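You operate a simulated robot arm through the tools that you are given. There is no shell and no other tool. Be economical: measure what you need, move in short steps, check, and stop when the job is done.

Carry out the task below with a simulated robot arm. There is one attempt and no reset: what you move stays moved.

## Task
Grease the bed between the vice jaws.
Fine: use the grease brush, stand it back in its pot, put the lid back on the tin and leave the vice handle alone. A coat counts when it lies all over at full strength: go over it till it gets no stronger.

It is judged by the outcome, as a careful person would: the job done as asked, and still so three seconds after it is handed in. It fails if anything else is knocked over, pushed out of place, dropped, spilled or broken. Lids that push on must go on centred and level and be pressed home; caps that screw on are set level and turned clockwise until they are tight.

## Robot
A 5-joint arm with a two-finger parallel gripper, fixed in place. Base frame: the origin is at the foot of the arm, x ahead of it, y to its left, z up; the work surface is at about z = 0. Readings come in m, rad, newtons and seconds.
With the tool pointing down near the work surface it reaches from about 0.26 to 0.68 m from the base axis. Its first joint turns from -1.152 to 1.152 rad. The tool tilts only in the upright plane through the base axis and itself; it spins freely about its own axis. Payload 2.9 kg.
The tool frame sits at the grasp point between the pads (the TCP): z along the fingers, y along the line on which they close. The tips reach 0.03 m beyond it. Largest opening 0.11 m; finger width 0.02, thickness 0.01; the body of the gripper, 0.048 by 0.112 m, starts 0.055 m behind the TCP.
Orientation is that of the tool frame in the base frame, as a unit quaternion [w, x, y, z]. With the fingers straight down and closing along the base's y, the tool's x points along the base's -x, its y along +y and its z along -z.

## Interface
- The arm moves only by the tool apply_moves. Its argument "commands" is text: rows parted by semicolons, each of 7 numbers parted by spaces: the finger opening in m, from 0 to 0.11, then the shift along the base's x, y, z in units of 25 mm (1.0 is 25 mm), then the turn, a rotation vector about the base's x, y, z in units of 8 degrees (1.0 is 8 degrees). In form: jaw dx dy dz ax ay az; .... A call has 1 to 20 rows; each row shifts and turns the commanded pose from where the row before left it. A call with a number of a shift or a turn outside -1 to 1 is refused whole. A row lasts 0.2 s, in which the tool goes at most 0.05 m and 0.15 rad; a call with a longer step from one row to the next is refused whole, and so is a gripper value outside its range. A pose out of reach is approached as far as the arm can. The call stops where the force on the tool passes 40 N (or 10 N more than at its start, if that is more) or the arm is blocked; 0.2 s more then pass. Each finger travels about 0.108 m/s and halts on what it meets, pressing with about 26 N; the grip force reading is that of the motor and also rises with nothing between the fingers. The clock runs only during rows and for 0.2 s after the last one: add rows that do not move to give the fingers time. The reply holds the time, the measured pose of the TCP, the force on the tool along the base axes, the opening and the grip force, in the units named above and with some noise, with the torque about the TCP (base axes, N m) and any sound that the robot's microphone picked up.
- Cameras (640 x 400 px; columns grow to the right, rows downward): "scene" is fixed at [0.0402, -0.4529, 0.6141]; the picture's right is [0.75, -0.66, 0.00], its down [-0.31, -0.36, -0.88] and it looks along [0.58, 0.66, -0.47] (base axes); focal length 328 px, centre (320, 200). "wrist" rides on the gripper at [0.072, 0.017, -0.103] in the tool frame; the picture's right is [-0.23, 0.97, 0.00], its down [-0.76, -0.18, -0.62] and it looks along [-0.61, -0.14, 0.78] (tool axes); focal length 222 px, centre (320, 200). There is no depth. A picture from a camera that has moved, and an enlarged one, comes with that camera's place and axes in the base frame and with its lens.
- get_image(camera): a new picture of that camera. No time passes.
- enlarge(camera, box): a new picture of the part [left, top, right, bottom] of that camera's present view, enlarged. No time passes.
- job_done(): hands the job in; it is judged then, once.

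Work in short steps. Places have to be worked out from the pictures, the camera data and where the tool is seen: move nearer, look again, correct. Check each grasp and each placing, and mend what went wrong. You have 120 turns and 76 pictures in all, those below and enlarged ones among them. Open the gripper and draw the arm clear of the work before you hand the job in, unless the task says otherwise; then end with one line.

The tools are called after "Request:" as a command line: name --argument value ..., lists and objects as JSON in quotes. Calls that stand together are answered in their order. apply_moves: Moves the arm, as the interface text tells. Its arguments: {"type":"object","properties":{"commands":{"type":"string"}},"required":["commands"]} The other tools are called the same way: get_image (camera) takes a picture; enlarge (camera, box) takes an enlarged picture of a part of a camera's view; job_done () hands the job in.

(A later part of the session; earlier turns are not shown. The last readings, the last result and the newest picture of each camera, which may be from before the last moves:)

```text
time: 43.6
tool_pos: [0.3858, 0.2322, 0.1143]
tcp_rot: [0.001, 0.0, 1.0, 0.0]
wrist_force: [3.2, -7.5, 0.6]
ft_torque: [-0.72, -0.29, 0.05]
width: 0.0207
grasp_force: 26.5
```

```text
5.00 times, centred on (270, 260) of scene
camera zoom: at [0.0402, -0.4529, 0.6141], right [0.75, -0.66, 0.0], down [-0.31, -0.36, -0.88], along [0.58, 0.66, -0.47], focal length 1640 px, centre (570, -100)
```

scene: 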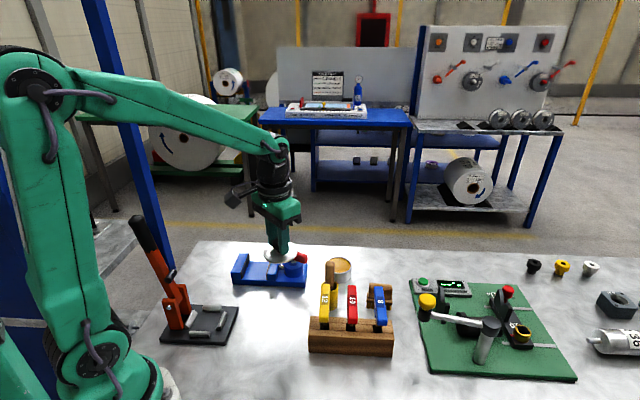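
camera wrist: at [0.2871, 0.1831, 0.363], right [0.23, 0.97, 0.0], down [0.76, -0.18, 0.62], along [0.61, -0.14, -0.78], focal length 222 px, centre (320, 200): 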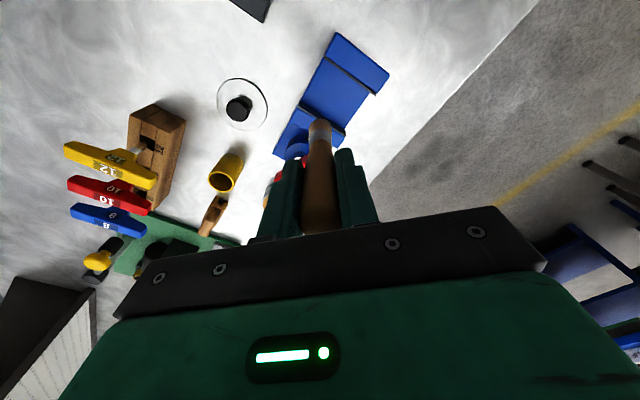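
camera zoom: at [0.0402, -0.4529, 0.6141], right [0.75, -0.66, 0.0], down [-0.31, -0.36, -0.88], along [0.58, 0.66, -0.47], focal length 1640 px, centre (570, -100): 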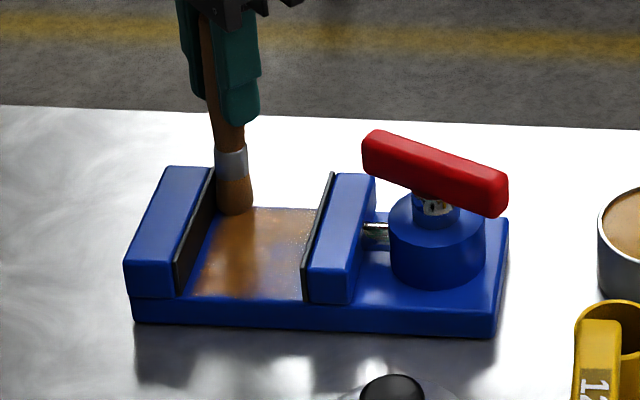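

There's a 7.5 N sideways push: the bristles touch the fixed jaw, so that is the limit. I'll back off 3 mm and lift to inspect from above.

Request:
apply_moves --commands "0 0.1 -0.1 0 0 0 0;0 0 0 1 0 0 0;0 0 0 1 0 0 0;0 0.4 -0.4 1 0 0 0;0 0.4 -0.4 1 0 0 0;0 0 0 1 0 0 0;0 0 0 0 0 0 0"

Request:
enlarge --camera "wrist" --box '[250, 20, 410, 170]'

Request:
enlarge --camera "scene" --box '[225, 180, 315, 300]'

```text
time: 45.2
tool_pos: [0.4097, 0.2061, 0.2421]
tcp_rot: [-0.001, 0.0, 1.0, 0.0]
wrist_force: [-0.3, -0.8, 0.7]
ft_torque: [0.0, 0.02, 0.01]
width: 0.0205
grasp_force: 26.2
```

```text
2.67 times, centred on (330, 95) of wrist
camera zoom: at [0.3371, 0.2228, 0.3468], right [0.23, 0.97, 0.0], down [0.76, -0.18, 0.62], along [0.61, -0.14, -0.78], focal length 592 px, centre (293, 480)
```

zoom: 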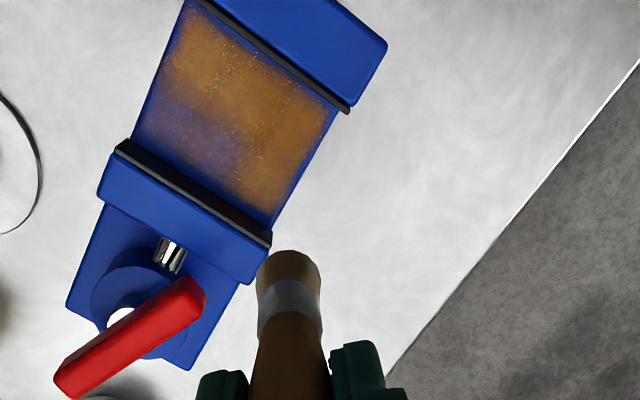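

```text
3.33 times, centred on (270, 240) of scene
camera zoom: at [0.0402, -0.4529, 0.6141], right [0.75, -0.66, 0.0], down [-0.31, -0.36, -0.88], along [0.58, 0.66, -0.47], focal length 1093 px, centre (487, 67)
```

zoom: 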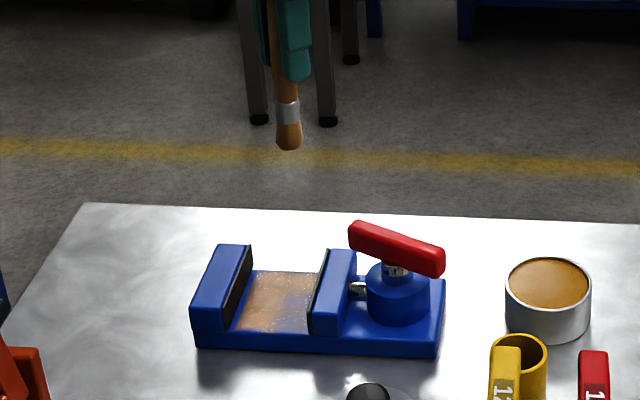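

Good cover, but weaker toward the moving jaw. I'll reload: back to the tin, dip, and return.

Request:
apply_moves --commands "0 0.747 -0.936 0 0 0 0;0 0.747 -0.936 0 0 0 0;0 0.747 -0.936 0 0 0 0;0 0.747 -0.936 0 0 0 0;0 0.747 -0.936 0 0 0 0;0 0.747 -0.936 0 0 0 0;0 0.748 -0.934 0 0 0 0;0 0 0 0 0 0 0;0 0 0 -0.9 0 0 0;0 0 0 -0.9 0 0 0;0 0 0 -0.9 0 0 0;0 0 0 -0.9 0 0 0;0 0 0 -0.4 0 0 0;0 0 0 -0.2 0 0 0;0 0 0 -0.2 0 0 0;0 0 0 0 0 0 0"

Request:
enlarge --camera "scene" --box '[270, 200, 385, 300]'

```text
time: 48.6
tool_pos: [0.5394, 0.0431, 0.1313]
tcp_rot: [-0.001, 0.0, 1.0, 0.0]
wrist_force: [0.1, 0.9, 0.4]
ft_torque: [0.03, -0.01, 0.03]
width: 0.0204
grasp_force: 25.9
```

```text
4.00 times, centred on (328, 250) of scene
camera zoom: at [0.0402, -0.4529, 0.6141], right [0.75, -0.66, 0.0], down [-0.31, -0.36, -0.88], along [0.58, 0.66, -0.47], focal length 1312 px, centre (290, 0)
```

zoom: 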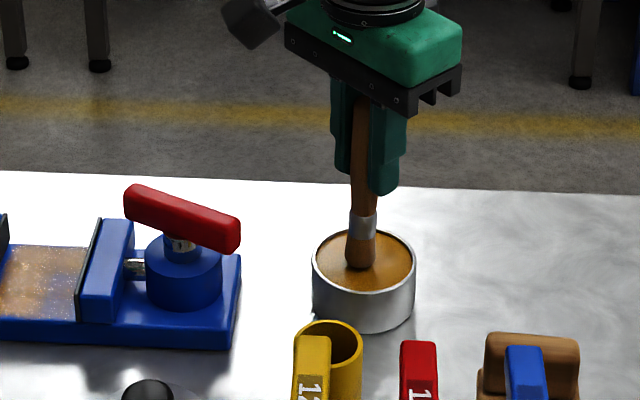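

Nearly no contact force yet; I'll press 2.5 mm further.

Request:
apply_moves --commands "0 0 0 -0.05 0 0 0;0 0 0 -0.05 0 0 0;0 0 0 0 0 0 0"

Request:
enlarge --camera "wrist" --box '[250, 60, 390, 240]'

```text
time: 49.4
tool_pos: [0.5414, 0.0444, 0.13]
tcp_rot: [0.001, 0.0, 1.0, -0.001]
wrist_force: [0.2, -0.2, -0.3]
ft_torque: [-0.01, 0.01, 0.01]
width: 0.02
grasp_force: 26.1
```

```text
2.22 times, centred on (320, 150) of wrist
camera zoom: at [0.4678, 0.0606, 0.2345], right [0.23, 0.97, 0.0], down [0.76, -0.18, 0.62], along [0.61, -0.14, -0.78], focal length 494 px, centre (320, 311)
```

zoom: 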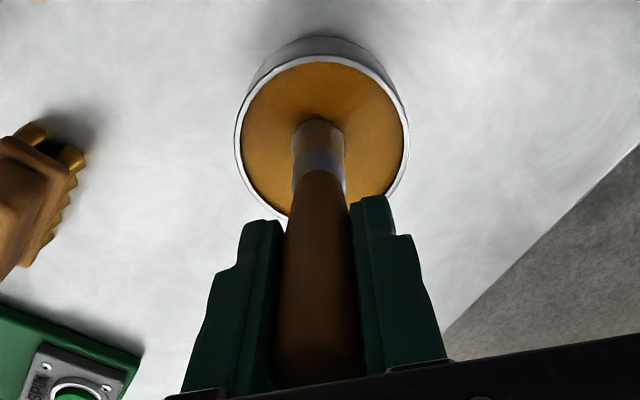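

Request:
apply_moves --commands "0 0 0 -0.06 0 0 0;0 0 0 -0.06 0 0 0;0 0 0 0 0 0 0"

Request:
enlarge --camera "scene" --box '[300, 210, 380, 290]'

```text
time: 50.2
tool_pos: [0.541, 0.0432, 0.1298]
tcp_rot: [0.002, 0.0, 1.0, 0.001]
wrist_force: [-1.1, -0.7, 19.6]
ft_torque: [0.01, 0.04, 0.02]
width: 0.0199
grasp_force: 26.0
```

```text
5.00 times, centred on (340, 250) of scene
camera zoom: at [0.04, -0.453, 0.6141], right [0.75, -0.66, 0.0], down [-0.31, -0.36, -0.88], along [0.58, 0.66, -0.47], focal length 1640 px, centre (220, -50)
```

zoom: 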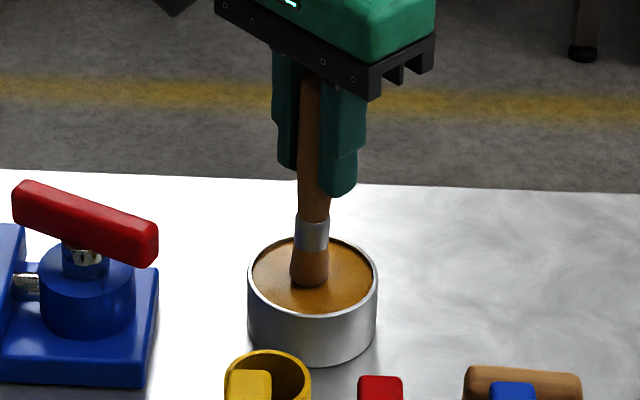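

Contact (20 N) now occurs ~3.5 mm lower, so the brush has slid up a little in the grip. I'll lift and return to the moving-jaw side of the bed.

Request:
apply_moves --commands "0 0 0 0.4 0 0 0;0 0 0 0.9 0 0 0;0 0 0 0.9 0 0 0;0 0 0 0.9 0 0 0;0 0 0 0.9 0 0 0;0 0 0 1 0 0 0;0 -0.851 0.5356 0 0 0 0;0 -0.851 0.5356 0 0 0 0;0 -0.851 0.5356 0 0 0 0;0 -0.851 0.5356 0 0 0 0;0 -0.851 0.5356 0 0 0 0;0 -0.851 0.5356 0 0 0 0;0 -0.851 0.5356 0 0 0 0;0 -0.851 0.5356 0 0 0 0;0 0 0 0 0 0 0"

Request:
apply_moves --commands "0 0 0 -1 0 0 0;0 0 0 -1 0 0 0;0 0 0 -1 0 0 0;0 0 0 -1 0 0 0;0 0 0 -1 0 0 0;0 0 0 -0.2 0 0 0;0 0 0 -0.1 0 0 0;0 0 0 -0.1 0 0 0;0 0 0 0 0 0 0"

Request:
enlarge --camera "scene" --box '[225, 220, 315, 300]'

```text
time: 53.4
tool_pos: [0.3704, 0.1504, 0.2506]
tcp_rot: [0.0, 0.0, 1.0, 0.0]
wrist_force: [-0.4, 0.6, -0.9]
ft_torque: [0.01, 0.0, -0.02]
width: 0.0199
grasp_force: 26.2
```

```text
time: 55.4
tool_pos: [0.3688, 0.1497, 0.1158]
tcp_rot: [-0.001, 0.0, 1.0, 0.0]
wrist_force: [-0.1, 0.4, -1.1]
ft_torque: [-0.03, 0.0, -0.02]
width: 0.02
grasp_force: 25.3
```

```text
5.00 times, centred on (270, 260) of scene
camera zoom: at [0.0402, -0.4529, 0.6141], right [0.75, -0.66, 0.0], down [-0.31, -0.36, -0.88], along [0.58, 0.66, -0.47], focal length 1640 px, centre (570, -100)
```

zoom: 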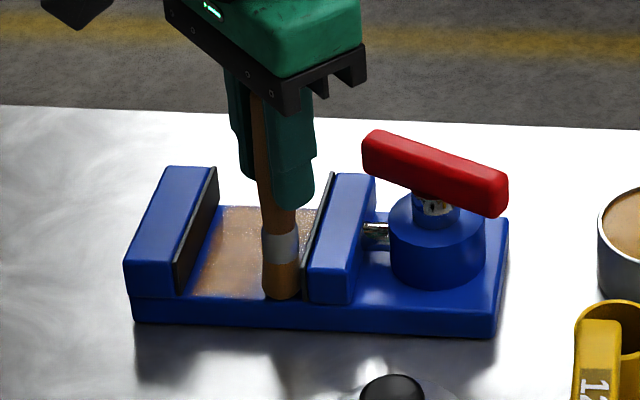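

Request:
apply_moves --commands "0 0 0 -0.04 0 0 0;0 0 0 -0.04 0 0 0;0 0 0 0 0 0 0"

```text
time: 56.2
tool_pos: [0.3691, 0.1515, 0.1146]
tcp_rot: [0.0, 0.0, 1.0, 0.0]
wrist_force: [-0.1, 0.2, -0.2]
ft_torque: [0.0, -0.04, 0.0]
width: 0.0199
grasp_force: 26.3
```

Request:
apply_moves --commands "0 0 0 -0.04 0 0 0;0 0 0 -0.04 0 0 0;0 0 0 0 0 0 0"

```text
time: 57.0
tool_pos: [0.3692, 0.1508, 0.1137]
tcp_rot: [0.003, 0.0, 1.0, 0.001]
wrist_force: [-2.9, -0.4, 20.2]
ft_torque: [0.01, 0.18, -0.01]
width: 0.02
grasp_force: 25.7
```

Contact at ~0.1138. I'll ease to light pressure and raster from the moving jaw to the fixed jaw.

Request:
apply_moves --commands "0 0 0 0.02 0 0 0;0 0.5 0.5 0 0 0 0;0 0.5 0.5 0 0 0 0;0 0.5 0.5 0 0 0 0;0 0.5 0.5 0 0 0 0;0 -0.283 0.283 0 0 0 0;0 -0.5 -0.5 0 0 0 0;0 -0.5 -0.5 0 0 0 0;0 -0.5 -0.5 0 0 0 0;0 -0.5 -0.5 0 0 0 0;0 -0.283 0.283 0 0 0 0;0 0.5 0.5 0 0 0 0;0 0.5 0.5 0 0 0 0;0 0.5 0.5 0 0 0 0;0 0.5 0.5 0 0 0 0;0 -0.283 0.283 0 0 0 0;0 -0.5 -0.5 0 0 0 0;0 -0.5 -0.5 0 0 0 0;0 -0.5 -0.5 0 0 0 0;0 -0.5 -0.5 0 0 0 0"

Request:
apply_moves --commands "0 -0.283 0.283 0 0 0 0;0 0.5 0.5 0 0 0 0;0 0.5 0.5 0 0 0 0;0 0.5 0.5 0 0 0 0;0 0.5 0.5 0 0 0 0;0 0 0 0 0 0 0"

Request:
enlarge --camera "scene" --box '[225, 220, 315, 300]'

```text
time: 61.2
tool_pos: [0.3481, 0.1696, 0.1126]
tcp_rot: [0.001, 0.0, 1.0, 0.001]
wrist_force: [1.6, 0.6, 2.4]
ft_torque: [0.07, -0.11, -0.03]
width: 0.0197
grasp_force: 26.1
```

```text
time: 62.6
tool_pos: [0.3929, 0.2281, 0.1144]
tcp_rot: [0.0, 0.0, 1.0, -0.001]
wrist_force: [0.6, -0.6, -1.2]
ft_torque: [-0.02, -0.01, 0.0]
width: 0.0196
grasp_force: 25.6
```

```text
5.00 times, centred on (270, 260) of scene
camera zoom: at [0.0402, -0.4529, 0.6141], right [0.75, -0.66, 0.0], down [-0.31, -0.36, -0.88], along [0.58, 0.66, -0.47], focal length 1640 px, centre (570, -100)
```

zoom: 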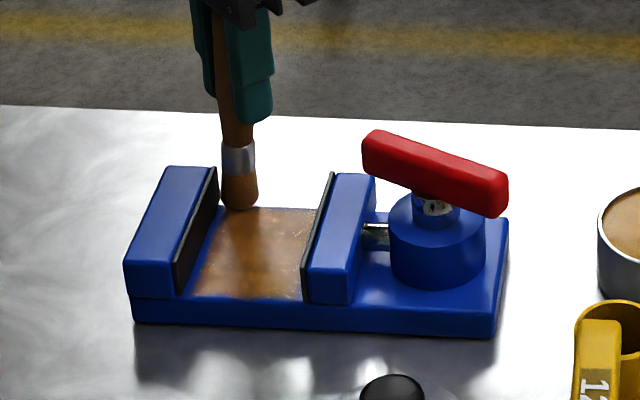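

Contact has gone light again. I'll lower 0.75 mm and work the fixed-jaw side twice with longer strokes, then the middle.

Request:
apply_moves --commands "0 -0.07 0.07 -0.04 0 0 0;0 -0.54 -0.54 0 0 0 0;0 -0.54 -0.54 0 0 0 0;0 -0.54 -0.54 0 0 0 0;0 -0.54 -0.54 0 0 0 0;0 0.54 0.54 0 0 0 0;0 0.54 0.54 0 0 0 0;0 0.54 0.54 0 0 0 0;0 0.54 0.54 0 0 0 0;0 0.3 -0.3 0 0 0 0;0 -0.54 -0.54 0 0 0 0;0 -0.54 -0.54 0 0 0 0;0 -0.54 -0.54 0 0 0 0;0 -0.54 -0.54 0 0 0 0;0 0.283 -0.283 0 0 0 0;0 0.54 0.54 0 0 0 0;0 0.54 0.54 0 0 0 0;0 0.54 0.54 0 0 0 0;0 0.54 0.54 0 0 0 0"

Request:
apply_moves --commands "0 0.283 -0.283 0 0 0 0;0 -0.54 -0.54 0 0 0 0;0 -0.54 -0.54 0 0 0 0;0 -0.54 -0.54 0 0 0 0;0 -0.54 -0.54 0 0 0 0;0 0.283 -0.283 0 0 0 0;0 0.54 0.54 0 0 0 0;0 0.54 0.54 0 0 0 0;0 0.54 0.54 0 0 0 0;0 0.54 0.54 0 0 0 0;0 0 0 0 0 0 0"

Request:
apply_moves --commands "0 -0.3 0.3 1 0 0 0;0 0 0 1 0 0 0;0 0 0 1 0 0 0;0 0 0 1 0 0 0;0 0 0 1 0 0 0;0 0.5 0.5 0 0 0 0;0 0 0 0 0 0 0"

Request:
enlarge --camera "wrist" --box '[230, 0, 370, 130]'

Request:
enlarge --camera "scene" --box '[225, 235, 315, 295]'

```text
time: 66.6
tool_pos: [0.4015, 0.2165, 0.1112]
tcp_rot: [0.0, 0.0, 1.0, 0.0]
wrist_force: [0.1, 0.0, -0.8]
ft_torque: [-0.01, 0.01, -0.01]
width: 0.0201
grasp_force: 26.9
```

```text
time: 69.0
tool_pos: [0.4178, 0.2016, 0.1134]
tcp_rot: [0.0, -0.001, 1.0, 0.0]
wrist_force: [-0.4, 0.3, -0.4]
ft_torque: [0.0, -0.01, 0.03]
width: 0.0198
grasp_force: 25.7
```

```text
time: 70.6
tool_pos: [0.4203, 0.2228, 0.2381]
tcp_rot: [-0.001, 0.001, 1.0, 0.001]
wrist_force: [-0.3, -0.2, -0.4]
ft_torque: [0.02, -0.01, -0.02]
width: 0.0197
grasp_force: 26.2
```

```text
3.08 times, centred on (300, 65) of wrist
camera zoom: at [0.3474, 0.2383, 0.3427], right [0.23, 0.97, 0.0], down [0.76, -0.18, 0.62], along [0.61, -0.14, -0.78], focal length 684 px, centre (382, 615)
```

zoom: 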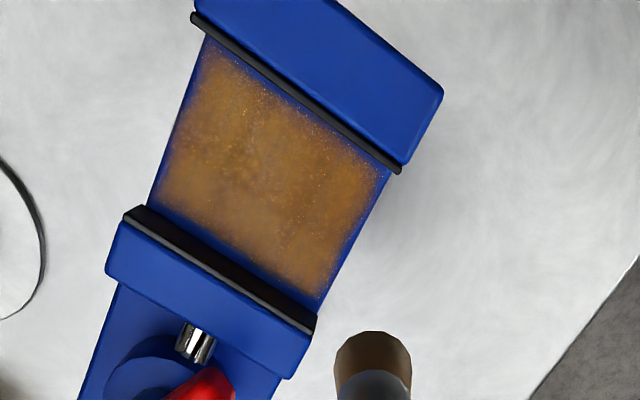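

```text
6.67 times, centred on (270, 265) of scene
camera zoom: at [0.0402, -0.4529, 0.6141], right [0.75, -0.66, 0.0], down [-0.31, -0.36, -0.88], along [0.58, 0.66, -0.47], focal length 2186 px, centre (653, -233)
```

zoom: 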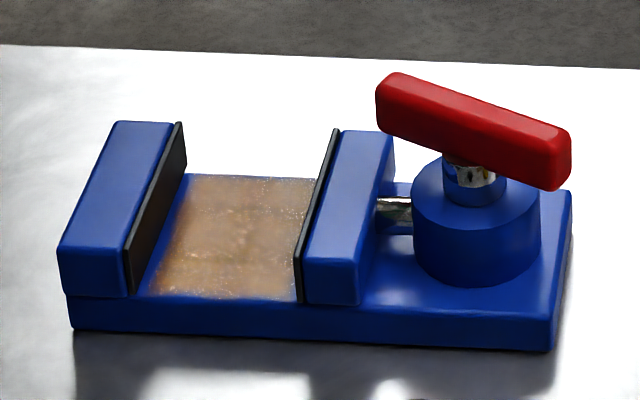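

Coverage is nearly uniform. I'll reload once more and go over it all again to see whether it gets any stronger.

Request:
apply_moves --commands "0 0.5825 -0.8925 0 0 0 0;0 0.5825 -0.8925 0 0 0 0;0 0.5825 -0.8925 0 0 0 0;0 0.5825 -0.8925 0 0 0 0;0 0.5825 -0.8925 0 0 0 0;0 0.5825 -0.8925 0 0 0 0;0 0.5825 -0.8925 0 0 0 0;0 0.5825 -0.8925 0 0 0 0;0 0 0 0 0 0 0;0 0 0 -0.9 0 0 0;0 0 0 -0.9 0 0 0;0 0 0 -0.9 0 0 0;0 0 0 -0.9 0 0 0;0 0 0 -0.4 0 0 0;0 0 0 -0.2 0 0 0;0 0 0 -0.1 0 0 0;0 0 0 -0.1 0 0 0;0 0 0 0 0 0 0"

```text
time: 74.4
tool_pos: [0.5399, 0.0436, 0.1258]
tcp_rot: [0.0, 0.0, 1.0, -0.001]
wrist_force: [-0.1, -0.2, -0.2]
ft_torque: [0.03, 0.02, -0.01]
width: 0.02
grasp_force: 26.1
```

Request:
apply_moves --commands "0 0 0 -0.05 0 0 0;0 0 0 -0.05 0 0 0;0 0 0 0 0 0 0"

```text
time: 75.2
tool_pos: [0.5404, 0.0427, 0.1245]
tcp_rot: [0.003, 0.0, 1.0, 0.0]
wrist_force: [-1.3, 0.6, 15.9]
ft_torque: [-0.01, 0.18, -0.02]
width: 0.0196
grasp_force: 25.4
```

Dipped. Lifting and returning to the bed's moving-jaw corner.

Request:
apply_moves --commands "0 0 0 0.4 0 0 0;0 0 0 0.9 0 0 0;0 0 0 0.9 0 0 0;0 0 0 0.9 0 0 0;0 0 0 0.9 0 0 0;0 0 0 1 0 0 0;0 -0.851 0.5356 0 0 0 0;0 -0.851 0.5356 0 0 0 0;0 -0.851 0.5356 0 0 0 0;0 -0.851 0.5356 0 0 0 0;0 -0.851 0.5356 0 0 0 0;0 -0.851 0.5356 0 0 0 0;0 -0.851 0.5356 0 0 0 0;0 -0.851 0.5356 0 0 0 0;0 0 0 0 0 0 0"

Request:
apply_moves --commands "0 0 0 -1 0 0 0;0 0 0 -1 0 0 0;0 0 0 -1 0 0 0;0 0 0 -1 0 0 0;0 0 0 -1 0 0 0;0 0 0 -0.3 0 0 0;0 0 0 -0.1 0 0 0;0 0 0 -0.1 0 0 0;0 0 0 0 0 0 0"

Request:
enlarge --camera "scene" --box '[225, 220, 315, 300]'

```text
time: 78.4
tool_pos: [0.3683, 0.15, 0.2488]
tcp_rot: [0.0, 0.0, 1.0, 0.0]
wrist_force: [-0.1, 0.4, -0.3]
ft_torque: [0.02, 0.03, -0.04]
width: 0.0197
grasp_force: 26.0
```

```text
time: 80.4
tool_pos: [0.3696, 0.1496, 0.1117]
tcp_rot: [-0.001, 0.001, 1.0, 0.0]
wrist_force: [0.9, -0.3, -0.5]
ft_torque: [-0.01, 0.01, 0.0]
width: 0.0198
grasp_force: 25.8
```

```text
5.00 times, centred on (270, 260) of scene
camera zoom: at [0.0402, -0.4529, 0.6141], right [0.75, -0.66, 0.0], down [-0.31, -0.36, -0.88], along [0.58, 0.66, -0.47], focal length 1640 px, centre (570, -100)
```

zoom: 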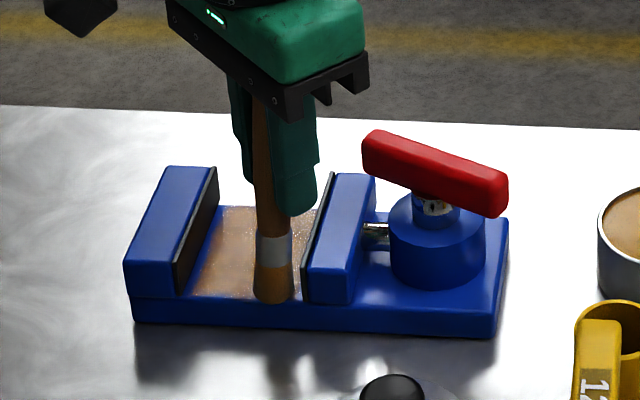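

The tip has tilted a few millimetres toward the fixed jaw. I'll shift 4 mm toward the moving jaw and feel for contact.

Request:
apply_moves --commands "0 0.14 -0.08 0 0 0 0;0 0 0 -0.04 0 0 0;0 0 0 -0.04 0 0 0;0 0 0 0 0 0 0"

```text
time: 81.4
tool_pos: [0.3722, 0.1496, 0.1105]
tcp_rot: [0.0, 0.0, 1.0, 0.001]
wrist_force: [0.9, -0.4, 2.8]
ft_torque: [0.01, -0.04, 0.0]
width: 0.0198
grasp_force: 25.7
```

Light contact (3 N). Rastering the whole bed again.

Request:
apply_moves --commands "0 0 0 -0.015 0 0 0;0 0.52 0.52 0 0 0 0;0 0.52 0.52 0 0 0 0;0 0.52 0.52 0 0 0 0;0 0.52 0.52 0 0 0 0;0 -0.297 0.297 0 0 0 0;0 -0.52 -0.52 0 0 0 0;0 -0.52 -0.52 0 0 0 0;0 -0.52 -0.52 0 0 0 0;0 -0.52 -0.52 0 0 0 0;0 -0.297 0.297 -0.01 0 0 0;0 0.52 0.52 0 0 0 0;0 0.52 0.52 0 0 0 0;0 0.52 0.52 0 0 0 0;0 0.52 0.52 0 0 0 0;0 -0.297 0.297 0 0 0 0;0 -0.52 -0.52 0 0 0 0;0 -0.52 -0.52 0 0 0 0;0 -0.52 -0.52 0 0 0 0;0 -0.52 -0.52 0 0 0 0"

Request:
apply_moves --commands "0 -0.297 0.297 -0.01 0 0 0;0 0.52 0.52 0 0 0 0;0 0.52 0.52 0 0 0 0;0 0.52 0.52 0 0 0 0;0 0.52 0.52 0 0 0 0;0 0 0 0 0 0 0"

Request:
enlarge --camera "scene" --box '[225, 220, 315, 300]'

```text
time: 85.6
tool_pos: [0.351, 0.1708, 0.1085]
tcp_rot: [0.0, 0.0, 1.0, 0.0]
wrist_force: [-0.6, 1.1, -0.3]
ft_torque: [0.0, -0.02, 0.0]
width: 0.0199
grasp_force: 26.1
```

```text
time: 87.0
tool_pos: [0.3952, 0.2297, 0.1114]
tcp_rot: [0.0, 0.0, 1.0, 0.0]
wrist_force: [1.1, -2.7, -0.9]
ft_torque: [-0.22, -0.13, 0.04]
width: 0.0198
grasp_force: 25.9
```

```text
5.00 times, centred on (270, 260) of scene
camera zoom: at [0.0402, -0.4529, 0.6141], right [0.75, -0.66, 0.0], down [-0.31, -0.36, -0.88], along [0.58, 0.66, -0.47], focal length 1640 px, centre (570, -100)
```

zoom: 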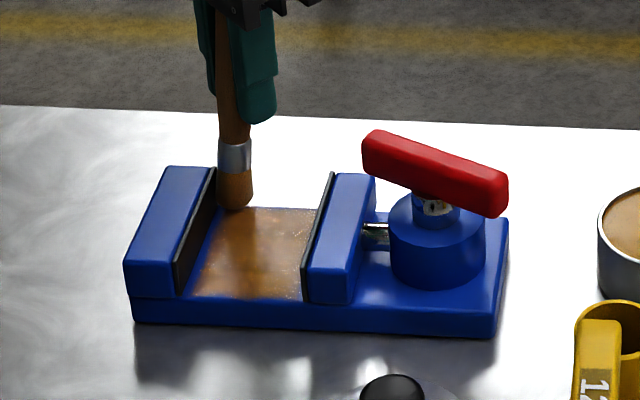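

Light jaw contact confirms the brush reaches the side. I'll make a return stroke along it, then a stroke along the front edge, lift, and compare.

Request:
apply_moves --commands "0 0.02 -0.02 -0.01 0 0 0;0 -0.53 -0.53 0 0 0 0;0 -0.53 -0.53 0 0 0 0;0 -0.53 -0.53 0 0 0 0;0 -0.53 -0.53 0 0 0 0;0 0.29 -0.29 0 0 0 0;0 0.29 -0.29 0 0 0 0;0 0.29 -0.29 0 0 0 0;0 0.29 -0.29 0 0 0 0;0 0.53 0.53 0 0 0 0;0 0.53 0.53 0 0 0 0;0 0.53 0.53 0 0 0 0;0 0.53 0.53 0 0 0 0;0 -0.29 0.29 0 0 0 0;0 -0.29 0.29 0 0 0 0;0 -0.29 0.29 0 0 0 0;0 -0.29 0.29 0 0 0 0"

Request:
apply_moves --commands "0 0.3 -0.3 1 0 0 0;0 0.3 -0.3 1 0 0 0;0 0 0 1 0 0 0;0 0 0 1 0 0 0;0 0 0 1 0 0 0;0 0.5 0.5 0 0 0 0;0 0 0 0 0 0 0"

Request:
enlarge --camera "wrist" --box '[230, 0, 370, 130]'

Request:
enlarge --camera "scene" --box '[225, 235, 315, 295]'

```text
time: 90.6
tool_pos: [0.3934, 0.2301, 0.1103]
tcp_rot: [0.001, 0.0, 1.0, 0.0]
wrist_force: [3.5, -2.0, -0.8]
ft_torque: [-0.22, -0.33, 0.05]
width: 0.0197
grasp_force: 25.7
```

```text
time: 92.2
tool_pos: [0.4228, 0.2283, 0.2348]
tcp_rot: [0.0, -0.001, 1.0, 0.0]
wrist_force: [0.1, -0.5, -1.9]
ft_torque: [0.02, 0.0, 0.01]
width: 0.0197
grasp_force: 25.9
```

```text
3.08 times, centred on (300, 65) of wrist
camera zoom: at [0.3498, 0.2452, 0.339], right [0.23, 0.97, 0.0], down [0.76, -0.18, 0.62], along [0.61, -0.14, -0.78], focal length 684 px, centre (382, 615)
```

zoom: 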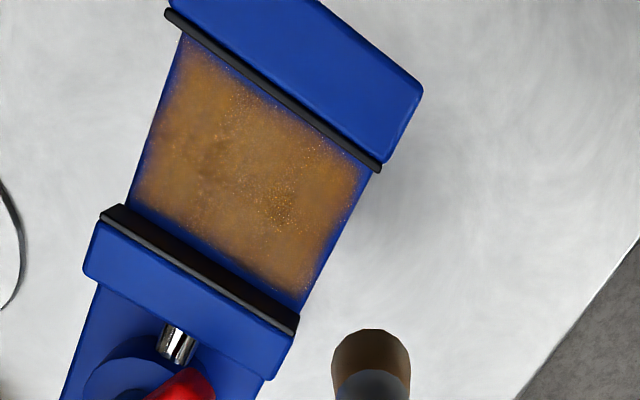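

```text
6.67 times, centred on (270, 265) of scene
camera zoom: at [0.0402, -0.4529, 0.6141], right [0.75, -0.66, 0.0], down [-0.31, -0.36, -0.88], along [0.58, 0.66, -0.47], focal length 2186 px, centre (653, -233)
```

zoom: 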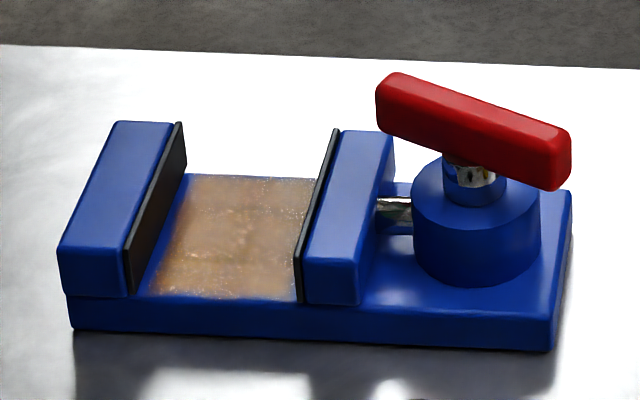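

The coat looks saturated and little changed. For certainty I'll do one last load, concentrating on the edges, and compare again.

Request:
apply_moves --commands "0 0.582 -0.9185 0 0 0 0;0 0.582 -0.9185 0 0 0 0;0 0.582 -0.9185 0 0 0 0;0 0.582 -0.9185 0 0 0 0;0 0.582 -0.9185 0 0 0 0;0 0.582 -0.9185 0 0 0 0;0 0.582 -0.9185 0 0 0 0;0 0.582 -0.9185 0 0 0 0;0 0 0 0 0 0 0;0 0 0 -0.9 0 0 0;0 0 0 -0.9 0 0 0;0 0 0 -0.9 0 0 0;0 0 0 -0.9 0 0 0;0 0 0 -0.5 0 0 0;0 0 0 -0.2 0 0 0;0 0 0 -0.1 0 0 0;0 0 0 -0.05 0 0 0;0 0 0 0 0 0 0"

```text
time: 96.0
tool_pos: [0.54, 0.045, 0.1239]
tcp_rot: [0.001, 0.0, 1.0, 0.0]
wrist_force: [-0.5, 0.4, 2.4]
ft_torque: [-0.02, 0.05, 0.03]
width: 0.0197
grasp_force: 25.6
```

Light contact with the grease (2.4 N). Returning to the bed.

Request:
apply_moves --commands "0 0 0 0.4 0 0 0;0 0 0 0.9 0 0 0;0 0 0 0.9 0 0 0;0 0 0 0.9 0 0 0;0 0 0 0.9 0 0 0;0 0 0 1 0 0 0;0 -0.8335 0.5256 0 0 0 0;0 -0.8335 0.5256 0 0 0 0;0 -0.8335 0.5256 0 0 0 0;0 -0.8335 0.5256 0 0 0 0;0 -0.8335 0.5256 0 0 0 0;0 -0.8335 0.5256 0 0 0 0;0 -0.8335 0.5256 0 0 0 0;0 -0.8335 0.5256 0 0 0 0;0 0 0 0 0 0 0"

Request:
apply_moves --commands "0 0 0 -1 0 0 0;0 0 0 -1 0 0 0;0 0 0 -1 0 0 0;0 0 0 -1 0 0 0;0 0 0 -1 0 0 0;0 0 0 -0.3 0 0 0;0 0 0 -0.2 0 0 0;0 0 0 -0.04 0 0 0;0 0 0 0 0 0 0"

Request:
enlarge --camera "scene" --box '[225, 220, 315, 300]'

```text
time: 99.2
tool_pos: [0.3731, 0.15, 0.2501]
tcp_rot: [0.0, 0.0, 1.0, 0.0]
wrist_force: [0.2, -0.6, -1.4]
ft_torque: [0.01, 0.03, -0.01]
width: 0.0198
grasp_force: 26.0
```

```text
time: 101.2
tool_pos: [0.3723, 0.1486, 0.1106]
tcp_rot: [0.0, 0.0, 1.0, 0.0]
wrist_force: [-0.2, 0.3, -0.2]
ft_torque: [-0.01, 0.0, 0.02]
width: 0.0196
grasp_force: 26.1
```

```text
5.00 times, centred on (270, 260) of scene
camera zoom: at [0.0402, -0.4529, 0.6141], right [0.75, -0.66, 0.0], down [-0.31, -0.36, -0.88], along [0.58, 0.66, -0.47], focal length 1640 px, centre (570, -100)
```

zoom: 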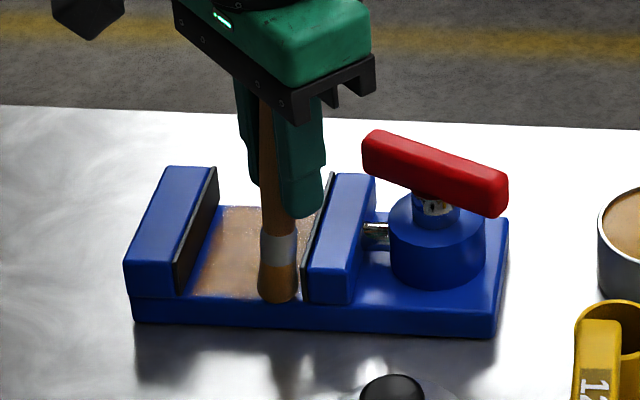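

Request:
apply_moves --commands "0 0.03 -0.03 -0.03 0 0 0;0 0.53 0.53 -0.01 0 0 0;0 0.53 0.53 0 0 0 0;0 0.53 0.53 0 0 0 0;0 0.53 0.53 0 0 0 0;0 -0.53 -0.53 0 0 0 0;0 -0.53 -0.53 0 0 0 0;0 -0.53 -0.53 0 0 0 0;0 -0.53 -0.53 0 0 0 0;0 -0.297 0.297 0 0 0 0;0 0.53 0.53 0 0 0 0;0 0.53 0.53 0 0 0 0;0 0.53 0.53 0 0 0 0;0 0.53 0.53 0 0 0 0;0 -0.297 0.297 -0.01 0 0 0;0 -0.53 -0.53 0 0 0 0;0 -0.53 -0.53 0 0 0 0;0 -0.53 -0.53 0 0 0 0;0 -0.53 -0.53 0 0 0 0"

Request:
apply_moves --commands "0 -0.297 0.297 0 0 0 0;0 0.53 0.53 0 0 0 0;0 0.53 0.53 0 0 0 0;0 0.53 0.53 0 0 0 0;0 0.53 0.53 0 0 0 0;0 -0.297 0.297 -0.01 0 0 0;0 -0.53 -0.53 0 0 0 0;0 -0.53 -0.53 0 0 0 0;0 -0.53 -0.53 0 0 0 0;0 -0.53 -0.53 0 0 0 0;0 0.53 0.53 0 0 0 0;0 0.53 0.53 0 0 0 0;0 0.53 0.53 0 0 0 0;0 0.53 0.53 0 0 0 0"

Request:
apply_moves --commands "0 0.3 -0.3 1 0 0 0;0 0.3 -0.3 1 0 0 0;0 0 0 1 0 0 0;0 0 0 1 0 0 0;0 0 0 1 0 0 0;0 0.5 0.5 0 0 0 0;0 0 0 0 0 0 0"

Request:
enlarge --camera "wrist" --box '[230, 0, 370, 130]'

Request:
enlarge --camera "scene" --box '[225, 235, 315, 295]'

```text
time: 105.2
tool_pos: [0.36, 0.1619, 0.1086]
tcp_rot: [0.0, 0.0, 1.0, -0.001]
wrist_force: [0.7, 0.7, -0.3]
ft_torque: [0.01, 0.02, 0.0]
width: 0.0201
grasp_force: 26.0
```

```text
time: 108.2
tool_pos: [0.3953, 0.2284, 0.1064]
tcp_rot: [0.0, 0.0, 1.0, 0.001]
wrist_force: [-0.4, 0.1, -0.5]
ft_torque: [0.0, -0.02, 0.01]
width: 0.0197
grasp_force: 26.3
```

```text
time: 109.8
tool_pos: [0.4235, 0.2272, 0.2332]
tcp_rot: [0.0, 0.0, 1.0, -0.001]
wrist_force: [0.0, 1.1, 0.1]
ft_torque: [0.02, 0.03, -0.02]
width: 0.0198
grasp_force: 26.3
```

```text
3.08 times, centred on (300, 65) of wrist
camera zoom: at [0.3511, 0.2434, 0.3385], right [0.23, 0.97, 0.0], down [0.76, -0.18, 0.62], along [0.61, -0.14, -0.78], focal length 684 px, centre (382, 615)
```

zoom: 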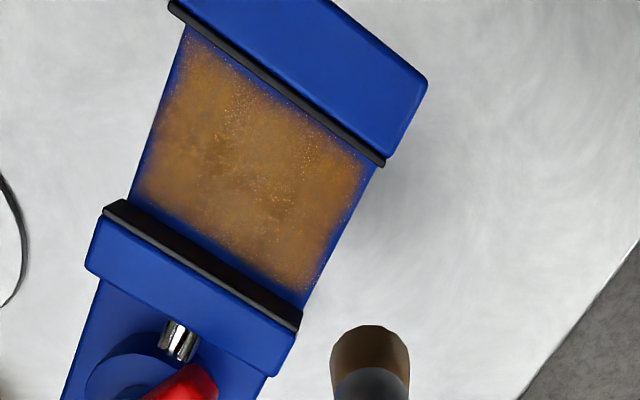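

```text
6.67 times, centred on (270, 265) of scene
camera zoom: at [0.0402, -0.4529, 0.6141], right [0.75, -0.66, 0.0], down [-0.31, -0.36, -0.88], along [0.58, 0.66, -0.47], focal length 2186 px, centre (653, -233)
```

zoom: 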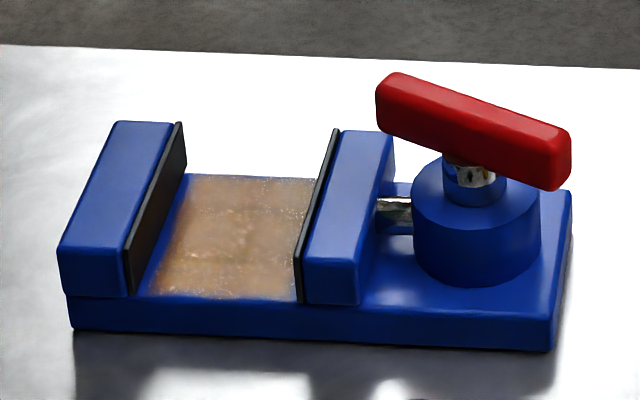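

No further change: the coat is saturated. Now I'll take the brush back over its pot and look at the tip alignment.

Request:
apply_moves --commands "0 0.0888 -0.988 0 0 0 0;0 0.0888 -0.988 0 0 0 0;0 0.0888 -0.988 0 0 0 0;0 0.0888 -0.988 0 0 0 0;0 0.0888 -0.988 0 0 0 0;0 0.0888 -0.988 0 0 0 0;0 0.0888 -0.988 0 0 0 0;0 0.0888 -0.988 0 0 0 0;0 0.0888 -0.988 0 0 0 0;0 0.0888 -0.988 0 0 0 0;0 0 0 -1 0 0 0;0 0 0 -0.6 0 0 0;0 0 0 0 0 0 0"

Request:
enlarge --camera "wrist" --box '[250, 60, 390, 200]'

Request:
enlarge --camera "scene" --box '[295, 210, 365, 310]'

```text
time: 112.6
tool_pos: [0.4457, -0.0195, 0.193]
tcp_rot: [0.001, 0.0, 1.0, 0.0]
wrist_force: [0.3, -1.0, -1.4]
ft_torque: [-0.03, 0.01, -0.01]
width: 0.0199
grasp_force: 26.2
```

```text
2.86 times, centred on (320, 130) of wrist
camera zoom: at [0.3726, -0.0032, 0.2976], right [0.23, 0.97, 0.0], down [0.76, -0.18, 0.62], along [0.61, -0.14, -0.78], focal length 635 px, centre (320, 400)
```

zoom: 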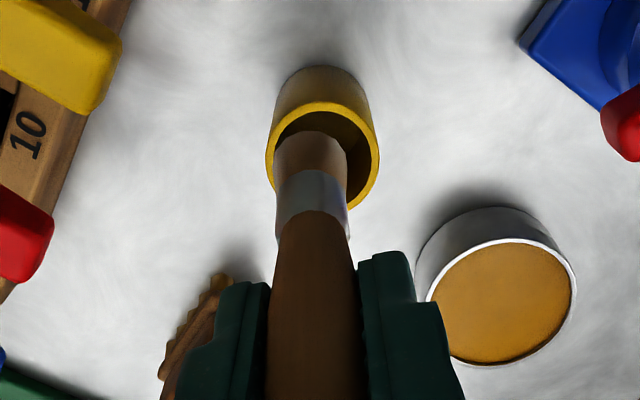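

```text
4.00 times, centred on (330, 260) of scene
camera zoom: at [0.0402, -0.4529, 0.6141], right [0.75, -0.66, 0.0], down [-0.31, -0.36, -0.88], along [0.58, 0.66, -0.47], focal length 1312 px, centre (280, -40)
```

zoom: 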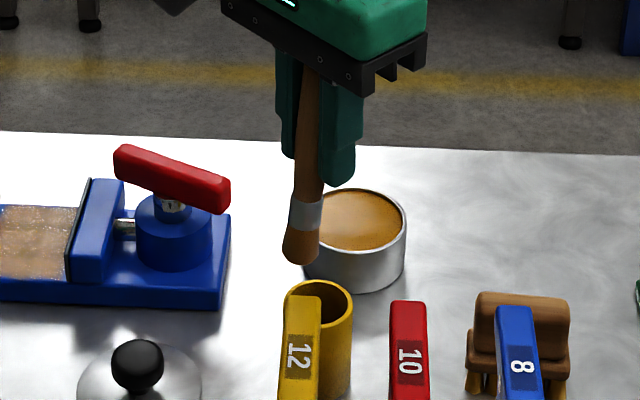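

The brush has pivoted about 7° about the pads' closing axis (tip ~11 mm toward the base). I'll tilt the tool to bring the brush upright again and look.

Request:
apply_moves --commands "0 0 0 0 0 -0.45 0;0 0 0 0 0 -0.45 0;0 0 0 0 0 0 0"

Request:
enlarge --camera "wrist" --box '[250, 60, 390, 200]'

Request:
enlarge --camera "scene" --box '[295, 210, 365, 310]'

```text
time: 113.4
tool_pos: [0.446, -0.0209, 0.1932]
tcp_rot: [0.064, 0.0, 0.998, -0.002]
wrist_force: [-1.0, 0.4, -0.5]
ft_torque: [-0.03, -0.01, 0.0]
width: 0.0199
grasp_force: 26.4
```

```text
2.86 times, centred on (320, 130) of wrist
camera zoom: at [0.3604, -0.0031, 0.2872], right [0.23, 0.97, 0.02], down [0.68, -0.17, 0.72], along [0.7, -0.15, -0.7], focal length 635 px, centre (320, 400)
```

zoom: 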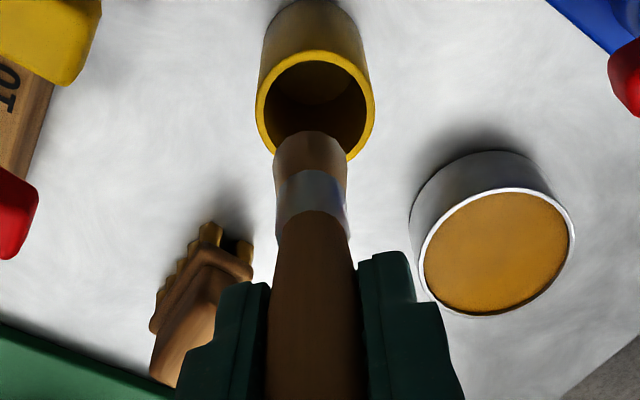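

```text
4.00 times, centred on (330, 260) of scene
camera zoom: at [0.0402, -0.4529, 0.6141], right [0.75, -0.66, 0.0], down [-0.31, -0.36, -0.88], along [0.58, 0.66, -0.47], focal length 1312 px, centre (280, -40)
```

zoom: 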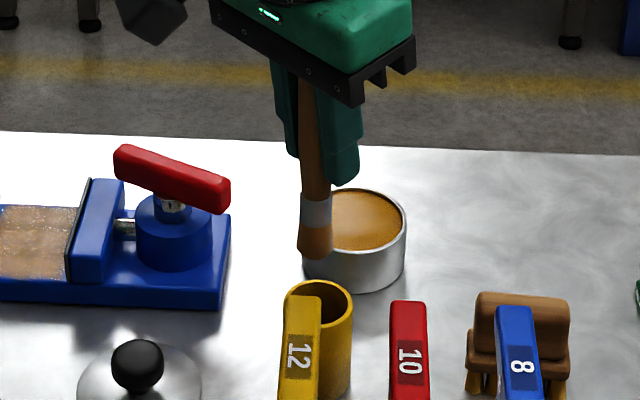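

Brush upright now and the tip is over the pot's mouth within 2 mm. I'll lower it just into the mouth and check.

Request:
apply_moves --commands "0 0 0.06 -0.5 0 0 0;0 0 0 -0.5 0 0 0;0 0 0 -0.5 0 0 0;0 0 0 -0.2 0 0 0;0 0 0 0 0 0 0"

Request:
enlarge --camera "scene" --box '[295, 210, 365, 310]'

Request:
enlarge --camera "wrist" --box '[250, 60, 390, 200]'

```text
time: 114.6
tool_pos: [0.4469, -0.0189, 0.1516]
tcp_rot: [0.062, -0.001, 0.998, -0.003]
wrist_force: [0.1, -0.7, -0.4]
ft_torque: [0.01, 0.0, 0.0]
width: 0.0198
grasp_force: 26.1
```

```text
4.00 times, centred on (330, 260) of scene
camera zoom: at [0.0402, -0.4529, 0.6141], right [0.75, -0.66, 0.0], down [-0.31, -0.36, -0.88], along [0.58, 0.66, -0.47], focal length 1312 px, centre (280, -40)
```

zoom: 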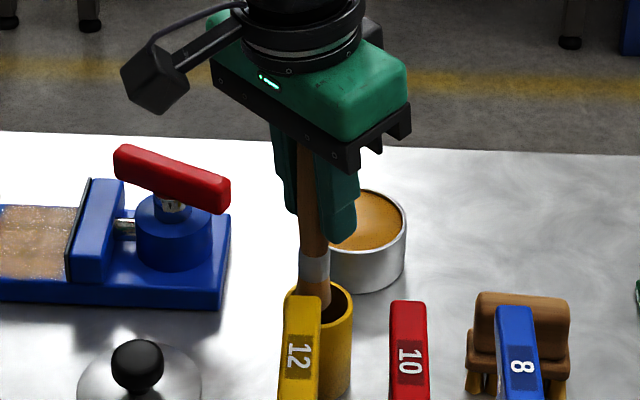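

```text
2.86 times, centred on (320, 130) of wrist
camera zoom: at [0.3612, -0.0017, 0.2456], right [0.23, 0.97, 0.02], down [0.68, -0.17, 0.71], along [0.7, -0.15, -0.7], focal length 635 px, centre (320, 400)
```

zoom: 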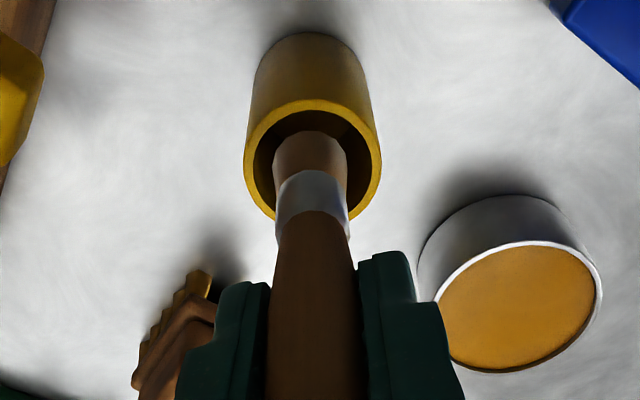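

The tip is inside the mouth with no contact. Continuing down, gently at the end.

Request:
apply_moves --commands "0 0 0 -0.5 0 0 0;0 0 0 -0.5 0 0 0;0 0 0 -0.4 0 0 0;0 0 0 -0.2 0 0 0;0 0 0 -0.1 0 0 0;0 0 0 0 0 0 0"

```text
time: 116.0
tool_pos: [0.4452, -0.0178, 0.1084]
tcp_rot: [0.062, 0.0, 0.998, -0.002]
wrist_force: [-0.9, -0.2, -0.1]
ft_torque: [-0.02, 0.01, 0.0]
width: 0.0198
grasp_force: 25.4
```

Request:
apply_moves --commands "0 0 0 -0.06 0 0 0;0 0 0 -0.06 0 0 0;0 0 0 0 0 0 0"

Request:
enlarge --camera "scene" --box '[295, 210, 365, 310]'

```text
time: 116.8
tool_pos: [0.4469, -0.0178, 0.1051]
tcp_rot: [0.062, 0.0, 0.998, -0.003]
wrist_force: [0.0, 0.3, -0.6]
ft_torque: [0.02, 0.02, -0.02]
width: 0.0199
grasp_force: 26.2
```

```text
4.00 times, centred on (330, 260) of scene
camera zoom: at [0.0402, -0.4529, 0.6141], right [0.75, -0.66, 0.0], down [-0.31, -0.36, -0.88], along [0.58, 0.66, -0.47], focal length 1312 px, centre (280, -40)
```

zoom: 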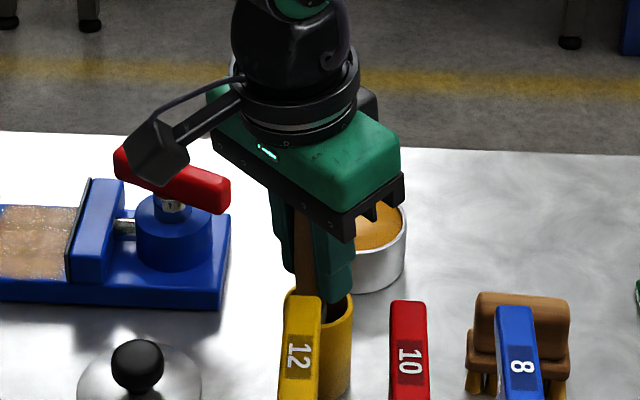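

Request:
apply_moves --commands "0 0 0 -0.03 0 0 0;0 0 0 -0.02 0 0 0;0 0 0 0 0 0 0"

```text
time: 117.6
tool_pos: [0.4462, -0.0194, 0.1028]
tcp_rot: [0.063, 0.001, 0.998, -0.003]
wrist_force: [0.3, 0.2, 0.3]
ft_torque: [0.0, -0.03, -0.01]
width: 0.0198
grasp_force: 25.4
```

Request:
apply_moves --commands "0 0 0 -0.03 0 0 0;0 0 0 -0.02 0 0 0;0 0 0 0 0 0 0"

```text
time: 118.4
tool_pos: [0.4454, -0.019, 0.1023]
tcp_rot: [0.063, 0.0, 0.998, -0.003]
wrist_force: [0.0, -0.6, 0.2]
ft_torque: [0.01, 0.0, -0.03]
width: 0.02
grasp_force: 25.9
```

Tips are only ~3 mm above the rim, so the brush is within a millimetre or two of the pot floor. I'll release slowly and rise.

Request:
apply_moves --commands "0.024 0 0 0 0 0 0;0.03 0 0 0 0 0 0;0.04 0 0 0 0 0 0;0.05 0 0 0 0 0 0;0.055 0 0 0 0 0 0;0.055 0 0 0.4 0 0 0;0.055 0 0 0.8 0 0 0;0.055 0 0 0.9 0 0 0;0.055 0 0 0.9 0 0 0;0.055 0 0 0.9 0 0.45 0;0.055 0 0 0.9 0 0.45 0;0.055 0 0 0 0 0 0"

Request:
enlarge --camera "scene" --box '[270, 190, 380, 310]'

```text
time: 121.0
tool_pos: [0.4461, -0.018, 0.2238]
tcp_rot: [0.0, 0.0, 1.0, -0.001]
wrist_force: [0.4, -0.2, -0.3]
ft_torque: [0.01, -0.02, 0.0]
width: 0.0551
grasp_force: 0.1
```

```text
3.33 times, centred on (325, 250) of scene
camera zoom: at [0.0402, -0.4529, 0.6141], right [0.75, -0.66, 0.0], down [-0.31, -0.36, -0.88], along [0.58, 0.66, -0.47], focal length 1093 px, centre (303, 33)
```

zoom: 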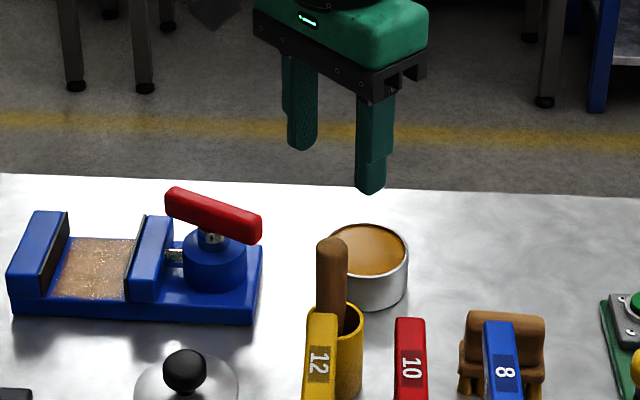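

Brush standing in its pot. Now to the lid: move above its knob at (0.355,0.044) and check alignment.

Request:
apply_moves --commands "0.07 -0.92 0.61 0 0 0 0;0.07 -0.92 0.61 0 0 0 0;0.07 -0.92 0.61 0 0 0 0;0.07 -0.92 0.61 0 0 0 0;0.07 0 0 -1 0 0 0;0.07 0 0 -1 0 0 0;0.07 0 0 -1 0 0 0;0.07 0 0 -1 0 0 0;0.07 0 0 -1 0 0 0;0.07 0 0 0 0 0 0"

Request:
get_image --camera "wrist"

```text
time: 123.2
tool_pos: [0.3523, 0.0419, 0.0958]
tcp_rot: [0.0, 0.0, 1.0, 0.001]
wrist_force: [0.3, -0.5, 0.6]
ft_torque: [0.01, 0.02, 0.0]
width: 0.0701
grasp_force: 0.0
```

```text
8 pictures are left
camera wrist: at [0.2793, 0.0586, 0.2008], right [0.23, 0.97, 0.0], down [0.76, -0.18, 0.62], along [0.61, -0.14, -0.78], focal length 222 px, centre (320, 200)
```

wrist: 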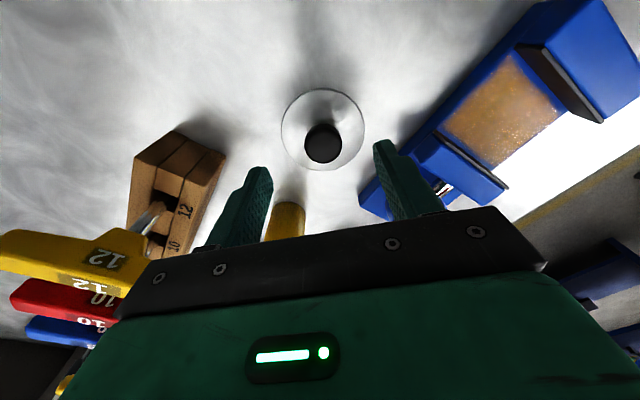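

The knob is between the fingers at the pose I released it from. I'll go down to that same height (0.0395) and close.

Request:
apply_moves --commands "0.07 0 0 -0.9 0 0 0;0.07 0 0 -0.9 0 0 0;0.07 0 0 -0.3 0 0 0;0.07 0 0 -0.21 0 0 0;0.07 0 0 0 0 0 0;0.04 0 0 0 0 0 0;0.02 0 0 0 0 0 0;0 0 0 0 0 0 0;0 0 0 0 0 0 0"

```text
time: 125.2
tool_pos: [0.3533, 0.042, 0.0401]
tcp_rot: [0.0, 0.0, 1.0, 0.0]
wrist_force: [-0.8, 0.2, 0.2]
ft_torque: [-0.04, -0.02, 0.0]
width: 0.0296
grasp_force: 25.8
```

Held (0.030 m). Lifting and carrying back over the tin, stopping above it for a check.

Request:
apply_moves --commands "0 0 0 0.3 0 0 0;0 0 0 0.9 0 0 0;0 0 0 1 0 0 0;0 0 0 1 0 0 0;0 0 0 1 0 0 0;0 0 0 1 0 0 0;0 0 0 1 0 0 0;0 0 0 0.7 0 0 0;0 0.925 0 0 0 0 0;0 0.925 0 0 0 0 0;0 0.925 0 0 0 0 0;0 0.925 0 0 0 0 0;0 0.925 0 0 0 0 0;0 0.925 0 0 0 0 0;0 0.925 0 0 0 0 0;0 0.925 0 0 0 0 0;0 0 0 -1 0 0 0;0 0 0 -1 0 0 0;0 0 0 -0.8 0 0 0;0 0 0 0 0 0 0"

Request:
enlarge --camera "scene" --box '[280, 190, 400, 300]'

Request:
get_image --camera "wrist"

```text
time: 129.4
tool_pos: [0.5384, 0.042, 0.1413]
tcp_rot: [0.0, 0.001, 1.0, 0.0]
wrist_force: [0.5, 0.3, -0.5]
ft_torque: [0.01, 0.0, 0.0]
width: 0.0297
grasp_force: 25.9
```

```text
3.64 times, centred on (340, 245) of scene
camera zoom: at [0.0402, -0.4529, 0.6141], right [0.75, -0.66, 0.0], down [-0.31, -0.36, -0.88], along [0.58, 0.66, -0.47], focal length 1192 px, centre (247, 36)
```

zoom: 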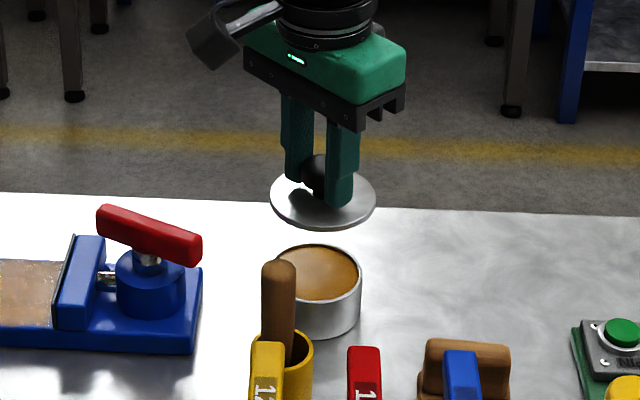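

```text
6 pictures are left
camera wrist: at [0.4663, 0.0591, 0.2455], right [0.23, 0.97, 0.0], down [0.76, -0.18, 0.62], along [0.61, -0.14, -0.78], focal length 222 px, centre (320, 200)
```

wrist: 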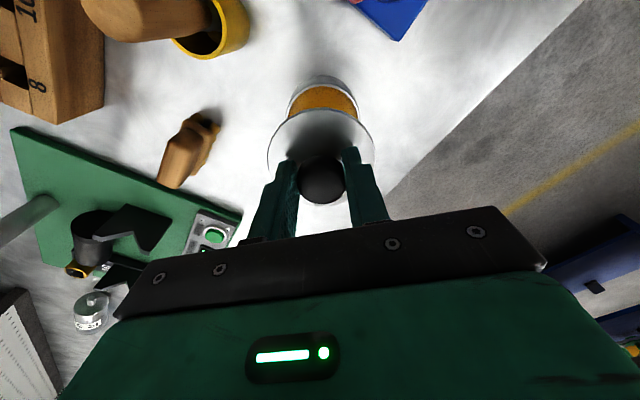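

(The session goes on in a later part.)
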